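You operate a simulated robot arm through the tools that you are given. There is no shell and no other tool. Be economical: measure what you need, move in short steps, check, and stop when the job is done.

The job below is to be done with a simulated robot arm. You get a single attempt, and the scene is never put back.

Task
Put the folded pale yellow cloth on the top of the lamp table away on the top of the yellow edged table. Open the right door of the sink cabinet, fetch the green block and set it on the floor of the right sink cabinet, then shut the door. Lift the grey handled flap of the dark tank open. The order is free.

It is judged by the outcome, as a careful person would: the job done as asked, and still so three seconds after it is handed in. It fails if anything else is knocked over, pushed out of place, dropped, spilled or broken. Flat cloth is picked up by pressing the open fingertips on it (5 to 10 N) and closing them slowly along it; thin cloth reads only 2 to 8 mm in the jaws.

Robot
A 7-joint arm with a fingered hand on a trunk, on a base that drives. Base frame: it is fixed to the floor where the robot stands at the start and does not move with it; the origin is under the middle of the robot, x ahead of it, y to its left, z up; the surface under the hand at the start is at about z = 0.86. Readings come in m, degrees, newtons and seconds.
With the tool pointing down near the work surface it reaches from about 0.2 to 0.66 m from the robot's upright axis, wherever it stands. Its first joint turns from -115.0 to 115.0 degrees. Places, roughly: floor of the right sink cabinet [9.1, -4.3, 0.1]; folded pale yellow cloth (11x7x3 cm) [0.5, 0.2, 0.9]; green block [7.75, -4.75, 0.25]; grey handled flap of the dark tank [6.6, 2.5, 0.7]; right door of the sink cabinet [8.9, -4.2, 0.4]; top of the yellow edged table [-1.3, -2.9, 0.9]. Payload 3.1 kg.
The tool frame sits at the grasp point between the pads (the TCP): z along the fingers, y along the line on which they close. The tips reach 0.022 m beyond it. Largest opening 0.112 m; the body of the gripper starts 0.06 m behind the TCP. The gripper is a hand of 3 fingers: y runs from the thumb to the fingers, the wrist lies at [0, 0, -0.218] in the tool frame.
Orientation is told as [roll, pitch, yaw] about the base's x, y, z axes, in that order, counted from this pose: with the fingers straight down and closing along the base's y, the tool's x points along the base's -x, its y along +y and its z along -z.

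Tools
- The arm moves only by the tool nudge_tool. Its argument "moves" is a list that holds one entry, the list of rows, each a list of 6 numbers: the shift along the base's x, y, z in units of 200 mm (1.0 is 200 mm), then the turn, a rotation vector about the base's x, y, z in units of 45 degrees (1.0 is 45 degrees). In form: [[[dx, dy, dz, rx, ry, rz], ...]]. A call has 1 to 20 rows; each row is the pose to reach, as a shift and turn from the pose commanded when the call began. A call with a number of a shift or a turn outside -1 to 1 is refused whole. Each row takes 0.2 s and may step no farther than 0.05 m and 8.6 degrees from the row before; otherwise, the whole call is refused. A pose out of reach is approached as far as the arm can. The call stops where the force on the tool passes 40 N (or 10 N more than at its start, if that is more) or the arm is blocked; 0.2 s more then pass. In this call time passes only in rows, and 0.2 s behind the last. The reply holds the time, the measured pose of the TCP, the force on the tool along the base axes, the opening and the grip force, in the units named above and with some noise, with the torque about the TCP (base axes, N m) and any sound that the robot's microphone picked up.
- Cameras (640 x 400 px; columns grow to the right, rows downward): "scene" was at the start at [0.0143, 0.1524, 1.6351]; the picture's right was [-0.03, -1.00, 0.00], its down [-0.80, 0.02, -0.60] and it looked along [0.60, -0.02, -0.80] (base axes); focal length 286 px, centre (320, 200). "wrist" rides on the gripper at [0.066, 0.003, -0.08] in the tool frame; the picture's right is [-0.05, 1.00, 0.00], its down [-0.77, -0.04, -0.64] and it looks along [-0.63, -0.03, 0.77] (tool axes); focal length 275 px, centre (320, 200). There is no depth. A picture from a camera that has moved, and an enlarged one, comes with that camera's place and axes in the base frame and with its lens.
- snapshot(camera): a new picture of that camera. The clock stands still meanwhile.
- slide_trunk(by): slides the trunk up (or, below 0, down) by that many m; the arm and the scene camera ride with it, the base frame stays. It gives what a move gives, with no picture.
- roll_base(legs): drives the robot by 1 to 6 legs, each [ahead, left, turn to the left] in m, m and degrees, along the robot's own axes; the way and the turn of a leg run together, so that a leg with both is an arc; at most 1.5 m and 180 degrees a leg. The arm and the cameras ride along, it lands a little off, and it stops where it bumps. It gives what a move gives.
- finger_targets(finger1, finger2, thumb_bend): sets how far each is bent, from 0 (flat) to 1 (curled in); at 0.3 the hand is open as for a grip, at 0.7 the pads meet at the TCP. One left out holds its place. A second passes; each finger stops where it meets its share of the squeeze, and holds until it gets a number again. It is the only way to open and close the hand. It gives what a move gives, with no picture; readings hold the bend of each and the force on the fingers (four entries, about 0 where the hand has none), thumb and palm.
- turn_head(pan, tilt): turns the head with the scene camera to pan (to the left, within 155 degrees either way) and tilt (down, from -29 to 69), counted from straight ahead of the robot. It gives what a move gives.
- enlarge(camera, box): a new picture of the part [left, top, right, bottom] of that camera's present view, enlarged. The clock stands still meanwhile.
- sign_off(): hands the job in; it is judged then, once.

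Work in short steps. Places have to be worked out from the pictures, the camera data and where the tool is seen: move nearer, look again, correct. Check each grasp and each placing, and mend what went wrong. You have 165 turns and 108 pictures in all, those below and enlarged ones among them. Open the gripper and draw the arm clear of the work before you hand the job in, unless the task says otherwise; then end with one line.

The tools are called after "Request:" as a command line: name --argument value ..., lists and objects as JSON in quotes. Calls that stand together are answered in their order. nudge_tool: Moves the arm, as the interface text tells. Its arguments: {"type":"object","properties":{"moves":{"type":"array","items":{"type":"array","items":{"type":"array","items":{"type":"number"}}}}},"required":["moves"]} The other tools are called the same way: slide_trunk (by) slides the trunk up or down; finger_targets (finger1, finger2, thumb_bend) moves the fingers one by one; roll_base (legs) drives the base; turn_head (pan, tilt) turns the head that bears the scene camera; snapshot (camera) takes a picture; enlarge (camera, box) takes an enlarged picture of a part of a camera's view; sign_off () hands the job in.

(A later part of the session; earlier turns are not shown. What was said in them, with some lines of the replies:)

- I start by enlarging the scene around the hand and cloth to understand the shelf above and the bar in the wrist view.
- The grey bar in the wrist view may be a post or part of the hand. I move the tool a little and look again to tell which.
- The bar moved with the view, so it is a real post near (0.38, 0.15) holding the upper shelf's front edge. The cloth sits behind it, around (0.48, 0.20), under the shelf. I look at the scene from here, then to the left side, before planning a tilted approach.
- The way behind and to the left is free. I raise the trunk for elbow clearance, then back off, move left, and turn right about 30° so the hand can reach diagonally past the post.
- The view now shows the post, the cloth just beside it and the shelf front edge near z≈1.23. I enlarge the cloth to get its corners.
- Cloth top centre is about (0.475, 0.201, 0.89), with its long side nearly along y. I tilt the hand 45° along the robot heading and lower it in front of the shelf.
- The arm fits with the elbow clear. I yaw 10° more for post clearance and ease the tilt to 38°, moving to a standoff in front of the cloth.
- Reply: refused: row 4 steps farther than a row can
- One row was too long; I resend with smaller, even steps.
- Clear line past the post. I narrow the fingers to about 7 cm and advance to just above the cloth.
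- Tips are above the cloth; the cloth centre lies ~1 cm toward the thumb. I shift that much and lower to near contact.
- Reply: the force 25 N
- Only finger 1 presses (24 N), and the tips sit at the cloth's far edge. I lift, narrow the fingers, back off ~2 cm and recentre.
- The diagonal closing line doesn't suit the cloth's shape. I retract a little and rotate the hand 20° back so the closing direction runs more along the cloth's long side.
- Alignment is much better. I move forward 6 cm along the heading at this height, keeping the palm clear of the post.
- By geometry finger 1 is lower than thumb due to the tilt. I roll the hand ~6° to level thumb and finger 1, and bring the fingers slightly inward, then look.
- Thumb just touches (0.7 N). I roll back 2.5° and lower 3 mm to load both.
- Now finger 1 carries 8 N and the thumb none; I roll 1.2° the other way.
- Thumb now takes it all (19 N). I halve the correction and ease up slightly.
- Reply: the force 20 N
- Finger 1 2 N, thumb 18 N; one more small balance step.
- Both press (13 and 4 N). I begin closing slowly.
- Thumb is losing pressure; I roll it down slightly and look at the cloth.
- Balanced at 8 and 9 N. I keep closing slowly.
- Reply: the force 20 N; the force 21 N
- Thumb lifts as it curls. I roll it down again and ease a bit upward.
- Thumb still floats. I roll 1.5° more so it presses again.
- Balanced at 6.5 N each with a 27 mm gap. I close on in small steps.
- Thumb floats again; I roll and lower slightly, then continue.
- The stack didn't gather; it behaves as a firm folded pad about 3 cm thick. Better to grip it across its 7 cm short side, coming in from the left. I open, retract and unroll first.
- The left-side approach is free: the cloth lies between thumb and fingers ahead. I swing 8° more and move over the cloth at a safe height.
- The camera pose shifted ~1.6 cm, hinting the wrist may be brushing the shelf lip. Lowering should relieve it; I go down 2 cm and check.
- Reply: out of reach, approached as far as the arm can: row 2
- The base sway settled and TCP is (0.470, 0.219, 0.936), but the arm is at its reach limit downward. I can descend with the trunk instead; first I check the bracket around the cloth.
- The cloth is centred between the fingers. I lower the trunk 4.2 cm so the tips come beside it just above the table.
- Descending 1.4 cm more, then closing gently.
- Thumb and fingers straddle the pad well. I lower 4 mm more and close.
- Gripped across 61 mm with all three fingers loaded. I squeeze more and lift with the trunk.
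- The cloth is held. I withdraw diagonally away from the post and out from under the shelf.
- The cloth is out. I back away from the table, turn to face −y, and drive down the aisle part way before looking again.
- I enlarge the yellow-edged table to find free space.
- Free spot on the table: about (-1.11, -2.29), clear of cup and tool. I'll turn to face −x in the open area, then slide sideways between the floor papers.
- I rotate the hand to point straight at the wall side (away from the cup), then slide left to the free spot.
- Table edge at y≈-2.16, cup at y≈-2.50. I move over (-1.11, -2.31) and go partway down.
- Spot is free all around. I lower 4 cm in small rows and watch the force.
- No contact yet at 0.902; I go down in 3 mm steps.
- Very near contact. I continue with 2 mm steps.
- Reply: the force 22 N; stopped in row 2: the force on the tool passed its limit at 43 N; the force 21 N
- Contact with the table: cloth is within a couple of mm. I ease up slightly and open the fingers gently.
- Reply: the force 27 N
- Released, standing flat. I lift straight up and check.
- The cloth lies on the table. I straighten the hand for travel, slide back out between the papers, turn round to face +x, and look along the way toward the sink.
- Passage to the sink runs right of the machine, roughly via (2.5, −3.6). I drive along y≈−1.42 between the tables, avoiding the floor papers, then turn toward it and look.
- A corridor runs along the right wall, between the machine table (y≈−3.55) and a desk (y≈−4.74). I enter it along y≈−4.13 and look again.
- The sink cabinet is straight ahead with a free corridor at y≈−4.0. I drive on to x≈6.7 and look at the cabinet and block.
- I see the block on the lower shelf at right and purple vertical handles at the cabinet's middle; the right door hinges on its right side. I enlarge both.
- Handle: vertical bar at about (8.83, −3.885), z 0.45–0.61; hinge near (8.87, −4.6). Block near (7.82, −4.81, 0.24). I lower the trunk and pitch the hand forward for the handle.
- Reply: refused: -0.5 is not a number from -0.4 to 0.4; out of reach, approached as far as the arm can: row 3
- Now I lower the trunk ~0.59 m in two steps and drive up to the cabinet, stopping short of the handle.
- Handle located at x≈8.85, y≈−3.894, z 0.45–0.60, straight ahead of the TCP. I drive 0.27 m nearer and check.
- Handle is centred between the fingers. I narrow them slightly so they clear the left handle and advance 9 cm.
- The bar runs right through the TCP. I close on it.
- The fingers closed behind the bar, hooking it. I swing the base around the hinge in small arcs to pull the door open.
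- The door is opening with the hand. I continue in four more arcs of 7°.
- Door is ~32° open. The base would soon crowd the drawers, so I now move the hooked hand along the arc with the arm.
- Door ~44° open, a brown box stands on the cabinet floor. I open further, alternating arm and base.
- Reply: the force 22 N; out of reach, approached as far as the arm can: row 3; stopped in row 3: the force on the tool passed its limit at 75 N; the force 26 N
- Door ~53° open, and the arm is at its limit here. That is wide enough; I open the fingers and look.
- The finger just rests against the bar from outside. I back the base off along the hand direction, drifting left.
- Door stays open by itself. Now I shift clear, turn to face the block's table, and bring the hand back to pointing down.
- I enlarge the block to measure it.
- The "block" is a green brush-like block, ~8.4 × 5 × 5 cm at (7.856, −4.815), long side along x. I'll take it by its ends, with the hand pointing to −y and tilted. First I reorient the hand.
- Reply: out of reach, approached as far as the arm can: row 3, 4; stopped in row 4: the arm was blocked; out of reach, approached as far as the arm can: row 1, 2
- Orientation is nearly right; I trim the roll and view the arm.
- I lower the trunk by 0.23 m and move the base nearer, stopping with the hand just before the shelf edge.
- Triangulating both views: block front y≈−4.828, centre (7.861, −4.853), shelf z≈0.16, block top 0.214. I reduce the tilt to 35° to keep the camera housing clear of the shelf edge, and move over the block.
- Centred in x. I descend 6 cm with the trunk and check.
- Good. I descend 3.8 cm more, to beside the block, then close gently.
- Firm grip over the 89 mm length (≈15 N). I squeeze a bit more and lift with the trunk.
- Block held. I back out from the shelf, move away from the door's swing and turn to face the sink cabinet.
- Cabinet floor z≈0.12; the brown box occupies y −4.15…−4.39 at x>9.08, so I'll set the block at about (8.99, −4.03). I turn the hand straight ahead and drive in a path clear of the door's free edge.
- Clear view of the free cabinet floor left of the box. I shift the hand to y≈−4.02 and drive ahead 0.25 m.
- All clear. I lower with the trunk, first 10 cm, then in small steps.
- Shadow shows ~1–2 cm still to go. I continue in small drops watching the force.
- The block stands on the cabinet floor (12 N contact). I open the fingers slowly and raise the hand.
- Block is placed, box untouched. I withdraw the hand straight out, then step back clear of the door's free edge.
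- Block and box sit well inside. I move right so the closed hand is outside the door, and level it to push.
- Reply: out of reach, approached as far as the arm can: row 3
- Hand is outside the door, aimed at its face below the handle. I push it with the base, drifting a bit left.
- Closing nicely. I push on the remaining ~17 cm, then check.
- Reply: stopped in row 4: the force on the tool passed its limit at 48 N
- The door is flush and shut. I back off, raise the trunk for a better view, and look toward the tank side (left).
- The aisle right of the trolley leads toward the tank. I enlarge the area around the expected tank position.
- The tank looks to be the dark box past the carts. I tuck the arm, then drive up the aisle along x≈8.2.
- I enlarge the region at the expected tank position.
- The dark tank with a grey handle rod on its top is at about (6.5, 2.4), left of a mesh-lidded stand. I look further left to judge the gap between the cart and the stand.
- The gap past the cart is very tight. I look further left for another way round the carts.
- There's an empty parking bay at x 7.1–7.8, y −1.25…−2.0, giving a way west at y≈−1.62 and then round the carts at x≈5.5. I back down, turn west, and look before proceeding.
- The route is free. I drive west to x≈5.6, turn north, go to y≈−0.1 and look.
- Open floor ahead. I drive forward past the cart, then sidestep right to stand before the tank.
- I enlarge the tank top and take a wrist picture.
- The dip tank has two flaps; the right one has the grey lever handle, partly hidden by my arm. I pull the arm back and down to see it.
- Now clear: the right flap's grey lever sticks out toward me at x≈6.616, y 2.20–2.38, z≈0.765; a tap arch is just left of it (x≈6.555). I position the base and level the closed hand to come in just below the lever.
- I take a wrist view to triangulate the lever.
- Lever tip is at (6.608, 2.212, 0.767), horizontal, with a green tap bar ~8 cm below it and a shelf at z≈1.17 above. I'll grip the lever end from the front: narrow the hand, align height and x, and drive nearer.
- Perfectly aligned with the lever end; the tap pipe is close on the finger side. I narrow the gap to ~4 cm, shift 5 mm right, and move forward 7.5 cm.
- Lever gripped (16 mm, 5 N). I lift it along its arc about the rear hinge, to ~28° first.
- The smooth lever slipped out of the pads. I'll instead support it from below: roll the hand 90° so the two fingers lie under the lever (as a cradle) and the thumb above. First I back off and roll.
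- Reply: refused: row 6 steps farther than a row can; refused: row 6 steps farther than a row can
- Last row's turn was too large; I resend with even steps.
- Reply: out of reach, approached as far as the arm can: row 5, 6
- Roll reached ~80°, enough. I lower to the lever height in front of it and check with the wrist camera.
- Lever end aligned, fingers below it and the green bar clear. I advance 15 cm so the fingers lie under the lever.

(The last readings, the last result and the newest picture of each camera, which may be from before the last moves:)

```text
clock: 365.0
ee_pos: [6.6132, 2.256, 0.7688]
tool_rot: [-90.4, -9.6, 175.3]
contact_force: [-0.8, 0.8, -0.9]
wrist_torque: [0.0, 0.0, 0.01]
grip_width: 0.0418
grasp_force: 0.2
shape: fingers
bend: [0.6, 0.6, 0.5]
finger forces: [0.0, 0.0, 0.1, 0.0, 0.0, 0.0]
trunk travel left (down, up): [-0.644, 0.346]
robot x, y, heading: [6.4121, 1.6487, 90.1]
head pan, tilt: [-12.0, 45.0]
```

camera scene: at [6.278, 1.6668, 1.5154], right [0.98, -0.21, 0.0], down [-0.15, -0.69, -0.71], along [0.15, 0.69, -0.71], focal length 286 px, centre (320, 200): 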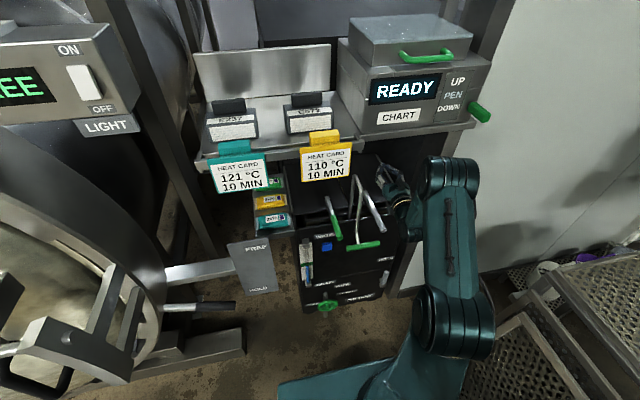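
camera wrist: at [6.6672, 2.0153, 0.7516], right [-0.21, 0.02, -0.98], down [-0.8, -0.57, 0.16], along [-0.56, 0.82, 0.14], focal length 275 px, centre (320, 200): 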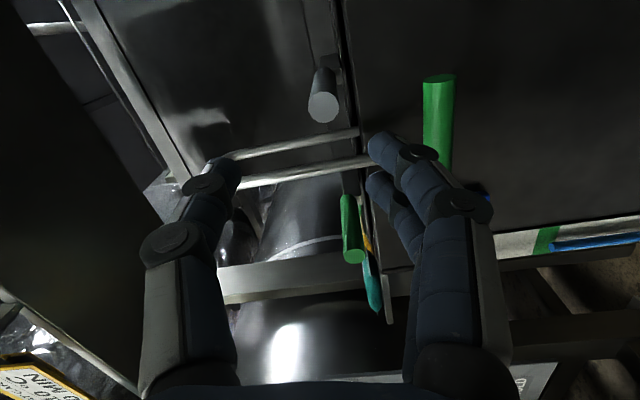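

Cradled. I lift along the arc to ~30° and watch the finger forces.

Request:
nudge_tool --moves '[[[0, 0.003, 0.085, 0, 0, 0], [0, 0.008, 0.17, 0, 0, 0], [0, 0.018, 0.255, 0, 0, 0], [0, 0.03, 0.34, 0, 0, 0], [0, 0.048, 0.425, 0, 0, 0], [0, 0.067, 0.51, 0, 0, 0]]]'

Request:
nudge_tool --moves '[[[0, 0.025, 0.08, 0, 0, 0], [0, 0.052, 0.164, 0, 0, 0], [0, 0.085, 0.245, 0, 0, 0], [0, 0.118, 0.322, 0, 0, 0], [0, 0.155, 0.4, 0, 0, 0], [0, 0.197, 0.475, 0, 0, 0]]]'

Request:
snapshot --camera "scene"

```text
clock: 366.4
ee_pos: [6.612, 2.2717, 0.8729]
tool_rot: [-90.4, -9.7, 175.3]
contact_force: [-0.7, 0.0, 0.0]
wrist_torque: [-0.02, 0.0, 0.0]
grip_width: 0.0415
grasp_force: 0.0
shape: fingers
bend: [0.6, 0.6, 0.5]
finger forces: [0.0, 0.0, 0.1, 0.0, 0.0, 0.1]
trunk travel left (down, up): [-0.644, 0.346]
robot x, y, heading: [6.4156, 1.6409, 89.9]
head pan, tilt: [-12.0, 45.0]
```

```text
clock: 367.8
ee_pos: [6.6103, 2.3099, 0.9657]
tool_rot: [-90.3, -9.6, 175.4]
contact_force: [0.5, -0.4, 1.0]
wrist_torque: [0.03, -0.01, 0.02]
grip_width: 0.0418
grasp_force: 0.0
shape: fingers
bend: [0.6, 0.6, 0.5]
finger forces: [0.1, 0.0, 0.0, 0.0, 0.1, 0.0]
trunk travel left (down, up): [-0.644, 0.346]
robot x, y, heading: [6.4155, 1.6456, 90.1]
head pan, tilt: [-12.0, 45.0]
```

```text
4 pictures are left
camera scene: at [6.2782, 1.6668, 1.5155], right [0.98, -0.21, 0.0], down [-0.15, -0.69, -0.71], along [0.15, 0.69, -0.71], focal length 286 px, centre (320, 200)
```

scene: 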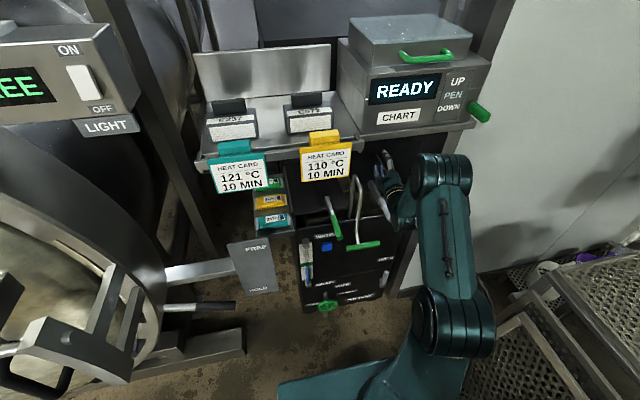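

Forces are tiny; I enlarge to see whether the flap moved with the hand.

Request:
enlarge --camera "scene" --box '[310, 130, 430, 250]'

```text
3.33 times, centred on (370, 190) of scene
camera zoom: at [6.2782, 1.6668, 1.5155], right [0.98, -0.21, 0.0], down [-0.15, -0.69, -0.71], along [0.15, 0.69, -0.71], focal length 953 px, centre (153, 233)
```

zoom: 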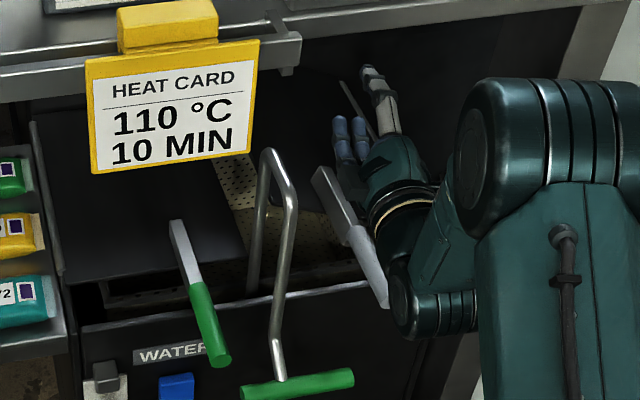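

The picture explains it: the flap is partly raised with its inner edge up — it hinges on its right side (x≈6.765), so the lever swings up and to the right with radius ~0.155 m. The lever now sits near (6.622, y 2.21–2.40, z 0.81). I back off, descend to that height and check.

Request:
nudge_tool --moves '[[[0, -0.25, 0, 0, 0, 0], [0, -0.5, 0, 0, 0, 0], [0, -0.75, 0, 0, 0, 0], [0, -1.0, 0, 0, 0, 0], [0.02, -1.0, -0.2, 0, 0, 0], [0.04, -1.0, -0.4, 0, 0, 0], [0.04, -1.0, -0.6, 0, 0, 0], [0.04, -1.0, -0.77, 0, 0, 0]]]'

Request:
snapshot --camera "wrist"

```text
clock: 369.6
ee_pos: [6.6208, 2.1113, 0.8126]
tool_rot: [-90.3, -9.7, 175.2]
contact_force: [-0.2, 0.6, 0.2]
wrist_torque: [0.0, -0.02, 0.03]
grip_width: 0.0416
grasp_force: 0.0
shape: fingers
bend: [0.6, 0.6, 0.5]
finger forces: [0.1, 0.0, 0.0, 0.1, 0.0, 0.1]
trunk travel left (down, up): [-0.644, 0.346]
robot x, y, heading: [6.4164, 1.6421, 90.1]
head pan, tilt: [-12.0, 45.0]
```

```text
2 pictures are left
camera wrist: at [6.6784, 2.0249, 0.7971], right [-0.21, 0.02, -0.98], down [-0.8, -0.57, 0.16], along [-0.55, 0.82, 0.14], focal length 275 px, centre (320, 200)
```

wrist: 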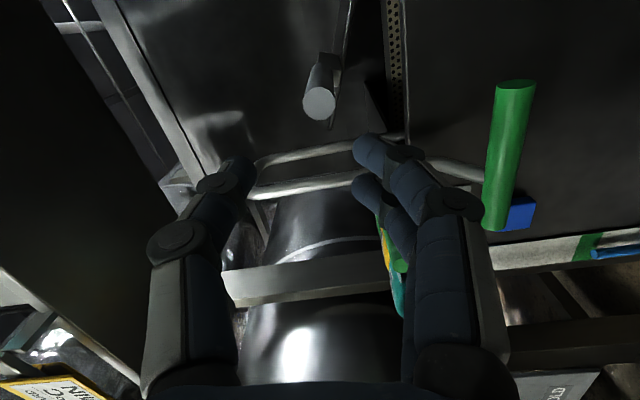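

The flap stays where left (lever tip at (6.629, 2.212, 0.813)). I advance onto the lever and grip it.

Request:
nudge_tool --moves '[[[0.03, 0.15, 0, 0, 0, 0], [0.04, 0.3, 0, 0, 0, 0], [0.04, 0.45, 0, 0, 0, 0], [0.04, 0.6, 0, 0, 0, 0], [0.04, 0.74, 0, 0, 0, 0]]]'

Request:
finger_targets --finger1 0.72 --finger2 0.72 --thumb_bend 0.68

```text
clock: 370.8
ee_pos: [6.6278, 2.2591, 0.8113]
tool_rot: [-90.2, -9.8, 175.3]
contact_force: [-0.5, -0.2, 0.5]
wrist_torque: [-0.01, 0.0, 0.01]
grip_width: 0.0414
grasp_force: 0.0
shape: fingers
bend: [0.6, 0.6, 0.5]
finger forces: [0.1, 0.0, 0.0, 0.0, 0.0, 0.1]
trunk travel left (down, up): [-0.644, 0.346]
robot x, y, heading: [6.414, 1.6442, 90.1]
head pan, tilt: [-12.0, 45.0]
```

```text
clock: 371.8
ee_pos: [6.6282, 2.26, 0.8109]
tool_rot: [-90.2, -9.7, 175.3]
contact_force: [-0.9, 2.6, -3.6]
wrist_torque: [-0.05, 0.0, 0.02]
grip_width: 0.013
grasp_force: 5.8
shape: fingers
bend: [0.7, 0.68, 0.65]
finger forces: [3.0, 5.1, 0.0, 0.0, 4.4, 0.0]
trunk travel left (down, up): [-0.644, 0.346]
robot x, y, heading: [6.4128, 1.6445, 90.1]
head pan, tilt: [-12.0, 45.0]
```

Gripped. I move along the arc (up and to the right) while rolling the hand with the flap, ~44° in this call.

Request:
nudge_tool --moves '[[[0.05, 0, 0.074, 0, 0.155, 0], [0.11, 0, 0.14, 0, 0.311, 0], [0.178, 0, 0.2, 0, 0.467, 0], [0.2625, 0, 0.258, 0, 0.644, 0], [0.343, 0, 0.298, 0, 0.8, 0], [0.44, 0, 0.33, 0, 0.978, 0]]]'

```text
clock: 373.2
ee_pos: [6.7166, 2.2598, 0.8782]
tool_rot: [-84.6, -53.6, 172.1]
contact_force: [-4.8, -0.3, -6.0]
wrist_torque: [-0.07, 0.01, 0.12]
grip_width: 0.0123
grasp_force: 8.2
shape: fingers
bend: [0.7, 0.68, 0.66]
finger forces: [5.0, 7.2, 0.0, 0.0, 3.4, 0.2]
trunk travel left (down, up): [-0.644, 0.346]
robot x, y, heading: [6.4147, 1.6453, 90.2]
head pan, tilt: [-12.0, 45.0]
```

Still gripped with modest force. I continue to about 97° of lever angle.

Request:
nudge_tool --moves '[[[0.044, 0, 0.01, 0, 0.08, 0], [0.088, 0, 0.018, 0, 0.155, 0], [0.14, 0, 0.023, 0, 0.245, 0], [0.19, 0, 0.025, 0, 0.333, 0], [0.235, 0, 0.024, 0, 0.41, 0], [0.28, 0, 0.02, 0, 0.489, 0]]]'

Request:
enlarge --camera "scene" --box '[300, 130, 440, 250]'

```text
clock: 374.6
ee_pos: [6.7706, 2.2599, 0.8797]
tool_rot: [-72.5, -75.2, 160.9]
contact_force: [-7.4, 1.7, -13.1]
wrist_torque: [-0.24, -0.05, 0.11]
grip_width: 0.0136
grasp_force: 9.8
shape: fingers
bend: [0.69, 0.67, 0.67]
finger forces: [11.2, 5.6, 0.0, 0.1, 2.2, 0.1]
trunk travel left (down, up): [-0.644, 0.346]
robot x, y, heading: [6.4151, 1.6445, 90.0]
head pan, tilt: [-12.0, 45.0]
```

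```text
3.33 times, centred on (370, 190) of scene
camera zoom: at [6.2784, 1.6695, 1.5154], right [0.98, -0.21, 0.0], down [-0.15, -0.69, -0.71], along [0.15, 0.69, -0.71], focal length 953 px, centre (153, 233)
```

zoom: 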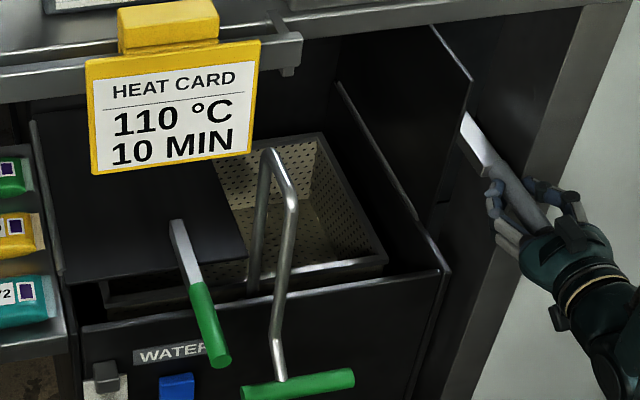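

The flap now stands nearly upright and the tank is open. I release gently and withdraw straight back.

Request:
finger_targets --finger1 0.56 --finger2 0.56 --thumb_bend 0.54

Request:
nudge_tool --moves '[[[0, -0.15, 0, 0, 0, 0], [0, -0.3, 0, 0, 0, 0], [0, -0.45, 0, 0, 0, 0], [0, -0.6, 0, 0, 0, 0], [0, -0.75, 0, 0, 0, 0], [0, -0.9, 0, 0, 0, 0]]]'

Request:
roll_base --legs '[[-0.2, 0.05, 0]]'

Request:
finger_targets --finger1 0.3 --finger2 0.3 --thumb_bend 0.3

Request:
snapshot --camera "scene"

```text
clock: 375.6
ee_pos: [6.7721, 2.2582, 0.8807]
tool_rot: [-73.4, -75.1, 161.7]
contact_force: [0.7, 0.1, -0.7]
wrist_torque: [-0.01, 0.01, -0.01]
grip_width: 0.0403
grasp_force: 0.1
shape: fingers
bend: [0.56, 0.56, 0.54]
finger forces: [0.0, 0.0, 0.0, 0.1, 0.0, 0.0]
trunk travel left (down, up): [-0.644, 0.346]
robot x, y, heading: [6.4134, 1.6458, 90.2]
head pan, tilt: [-12.0, 45.0]
```

```text
clock: 377.0
ee_pos: [6.771, 2.0788, 0.8813]
tool_rot: [-73.8, -75.0, 161.9]
contact_force: [-1.0, 1.0, 0.2]
wrist_torque: [0.01, 0.0, -0.02]
grip_width: 0.0401
grasp_force: 0.0
shape: fingers
bend: [0.56, 0.56, 0.54]
finger forces: [0.0, 0.0, 0.0, 0.1, 0.0, 0.0]
trunk travel left (down, up): [-0.644, 0.346]
robot x, y, heading: [6.4148, 1.649, 90.3]
head pan, tilt: [-12.0, 45.0]
```

```text
clock: 378.6
ee_pos: [6.725, 1.8785, 0.8823]
tool_rot: [-73.6, -75.1, 161.6]
contact_force: [0.0, 0.9, 0.3]
wrist_torque: [-0.01, -0.02, -0.01]
grip_width: 0.0402
grasp_force: 0.0
shape: fingers
bend: [0.56, 0.56, 0.54]
finger forces: [0.1, 0.0, 0.0, 0.0, 0.0, 0.0]
trunk travel left (down, up): [-0.644, 0.346]
robot x, y, heading: [6.3629, 1.4436, 89.7]
head pan, tilt: [-12.0, 45.0]
```

```text
clock: 379.6
ee_pos: [6.7244, 1.8782, 0.8804]
tool_rot: [-73.4, -75.1, 161.5]
contact_force: [0.5, -0.6, 0.8]
wrist_torque: [0.02, 0.0, 0.0]
grip_width: 0.1113
grasp_force: 0.1
shape: fingers
bend: [0.3, 0.3, 0.3]
finger forces: [0.0, 0.0, 0.1, 0.0, 0.0, 0.0]
trunk travel left (down, up): [-0.644, 0.346]
robot x, y, heading: [6.3636, 1.4449, 90.0]
head pan, tilt: [-12.0, 45.0]
```

```text
0 pictures are left
camera scene: at [6.2286, 1.4674, 1.5155], right [0.98, -0.21, 0.0], down [-0.15, -0.69, -0.71], along [0.15, 0.69, -0.71], focal length 286 px, centre (320, 200)
```

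scene: 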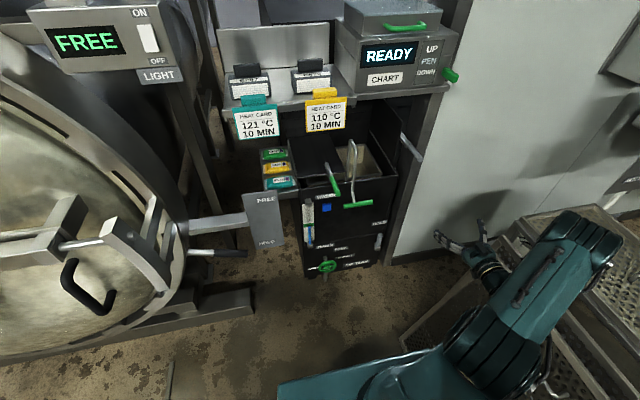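

The flap has stayed open since I released it, the hand is open and clear, and the cloth, block and door are done. I hand the job in.

Request:
sign_off

```text
The job is handed in.
```

I finished all three parts and handed the job in. The cloth is on the yellow edged table. The green block is on the floor of the right sink cabinet with its door shut. The grey handled flap of the dark tank stands open.
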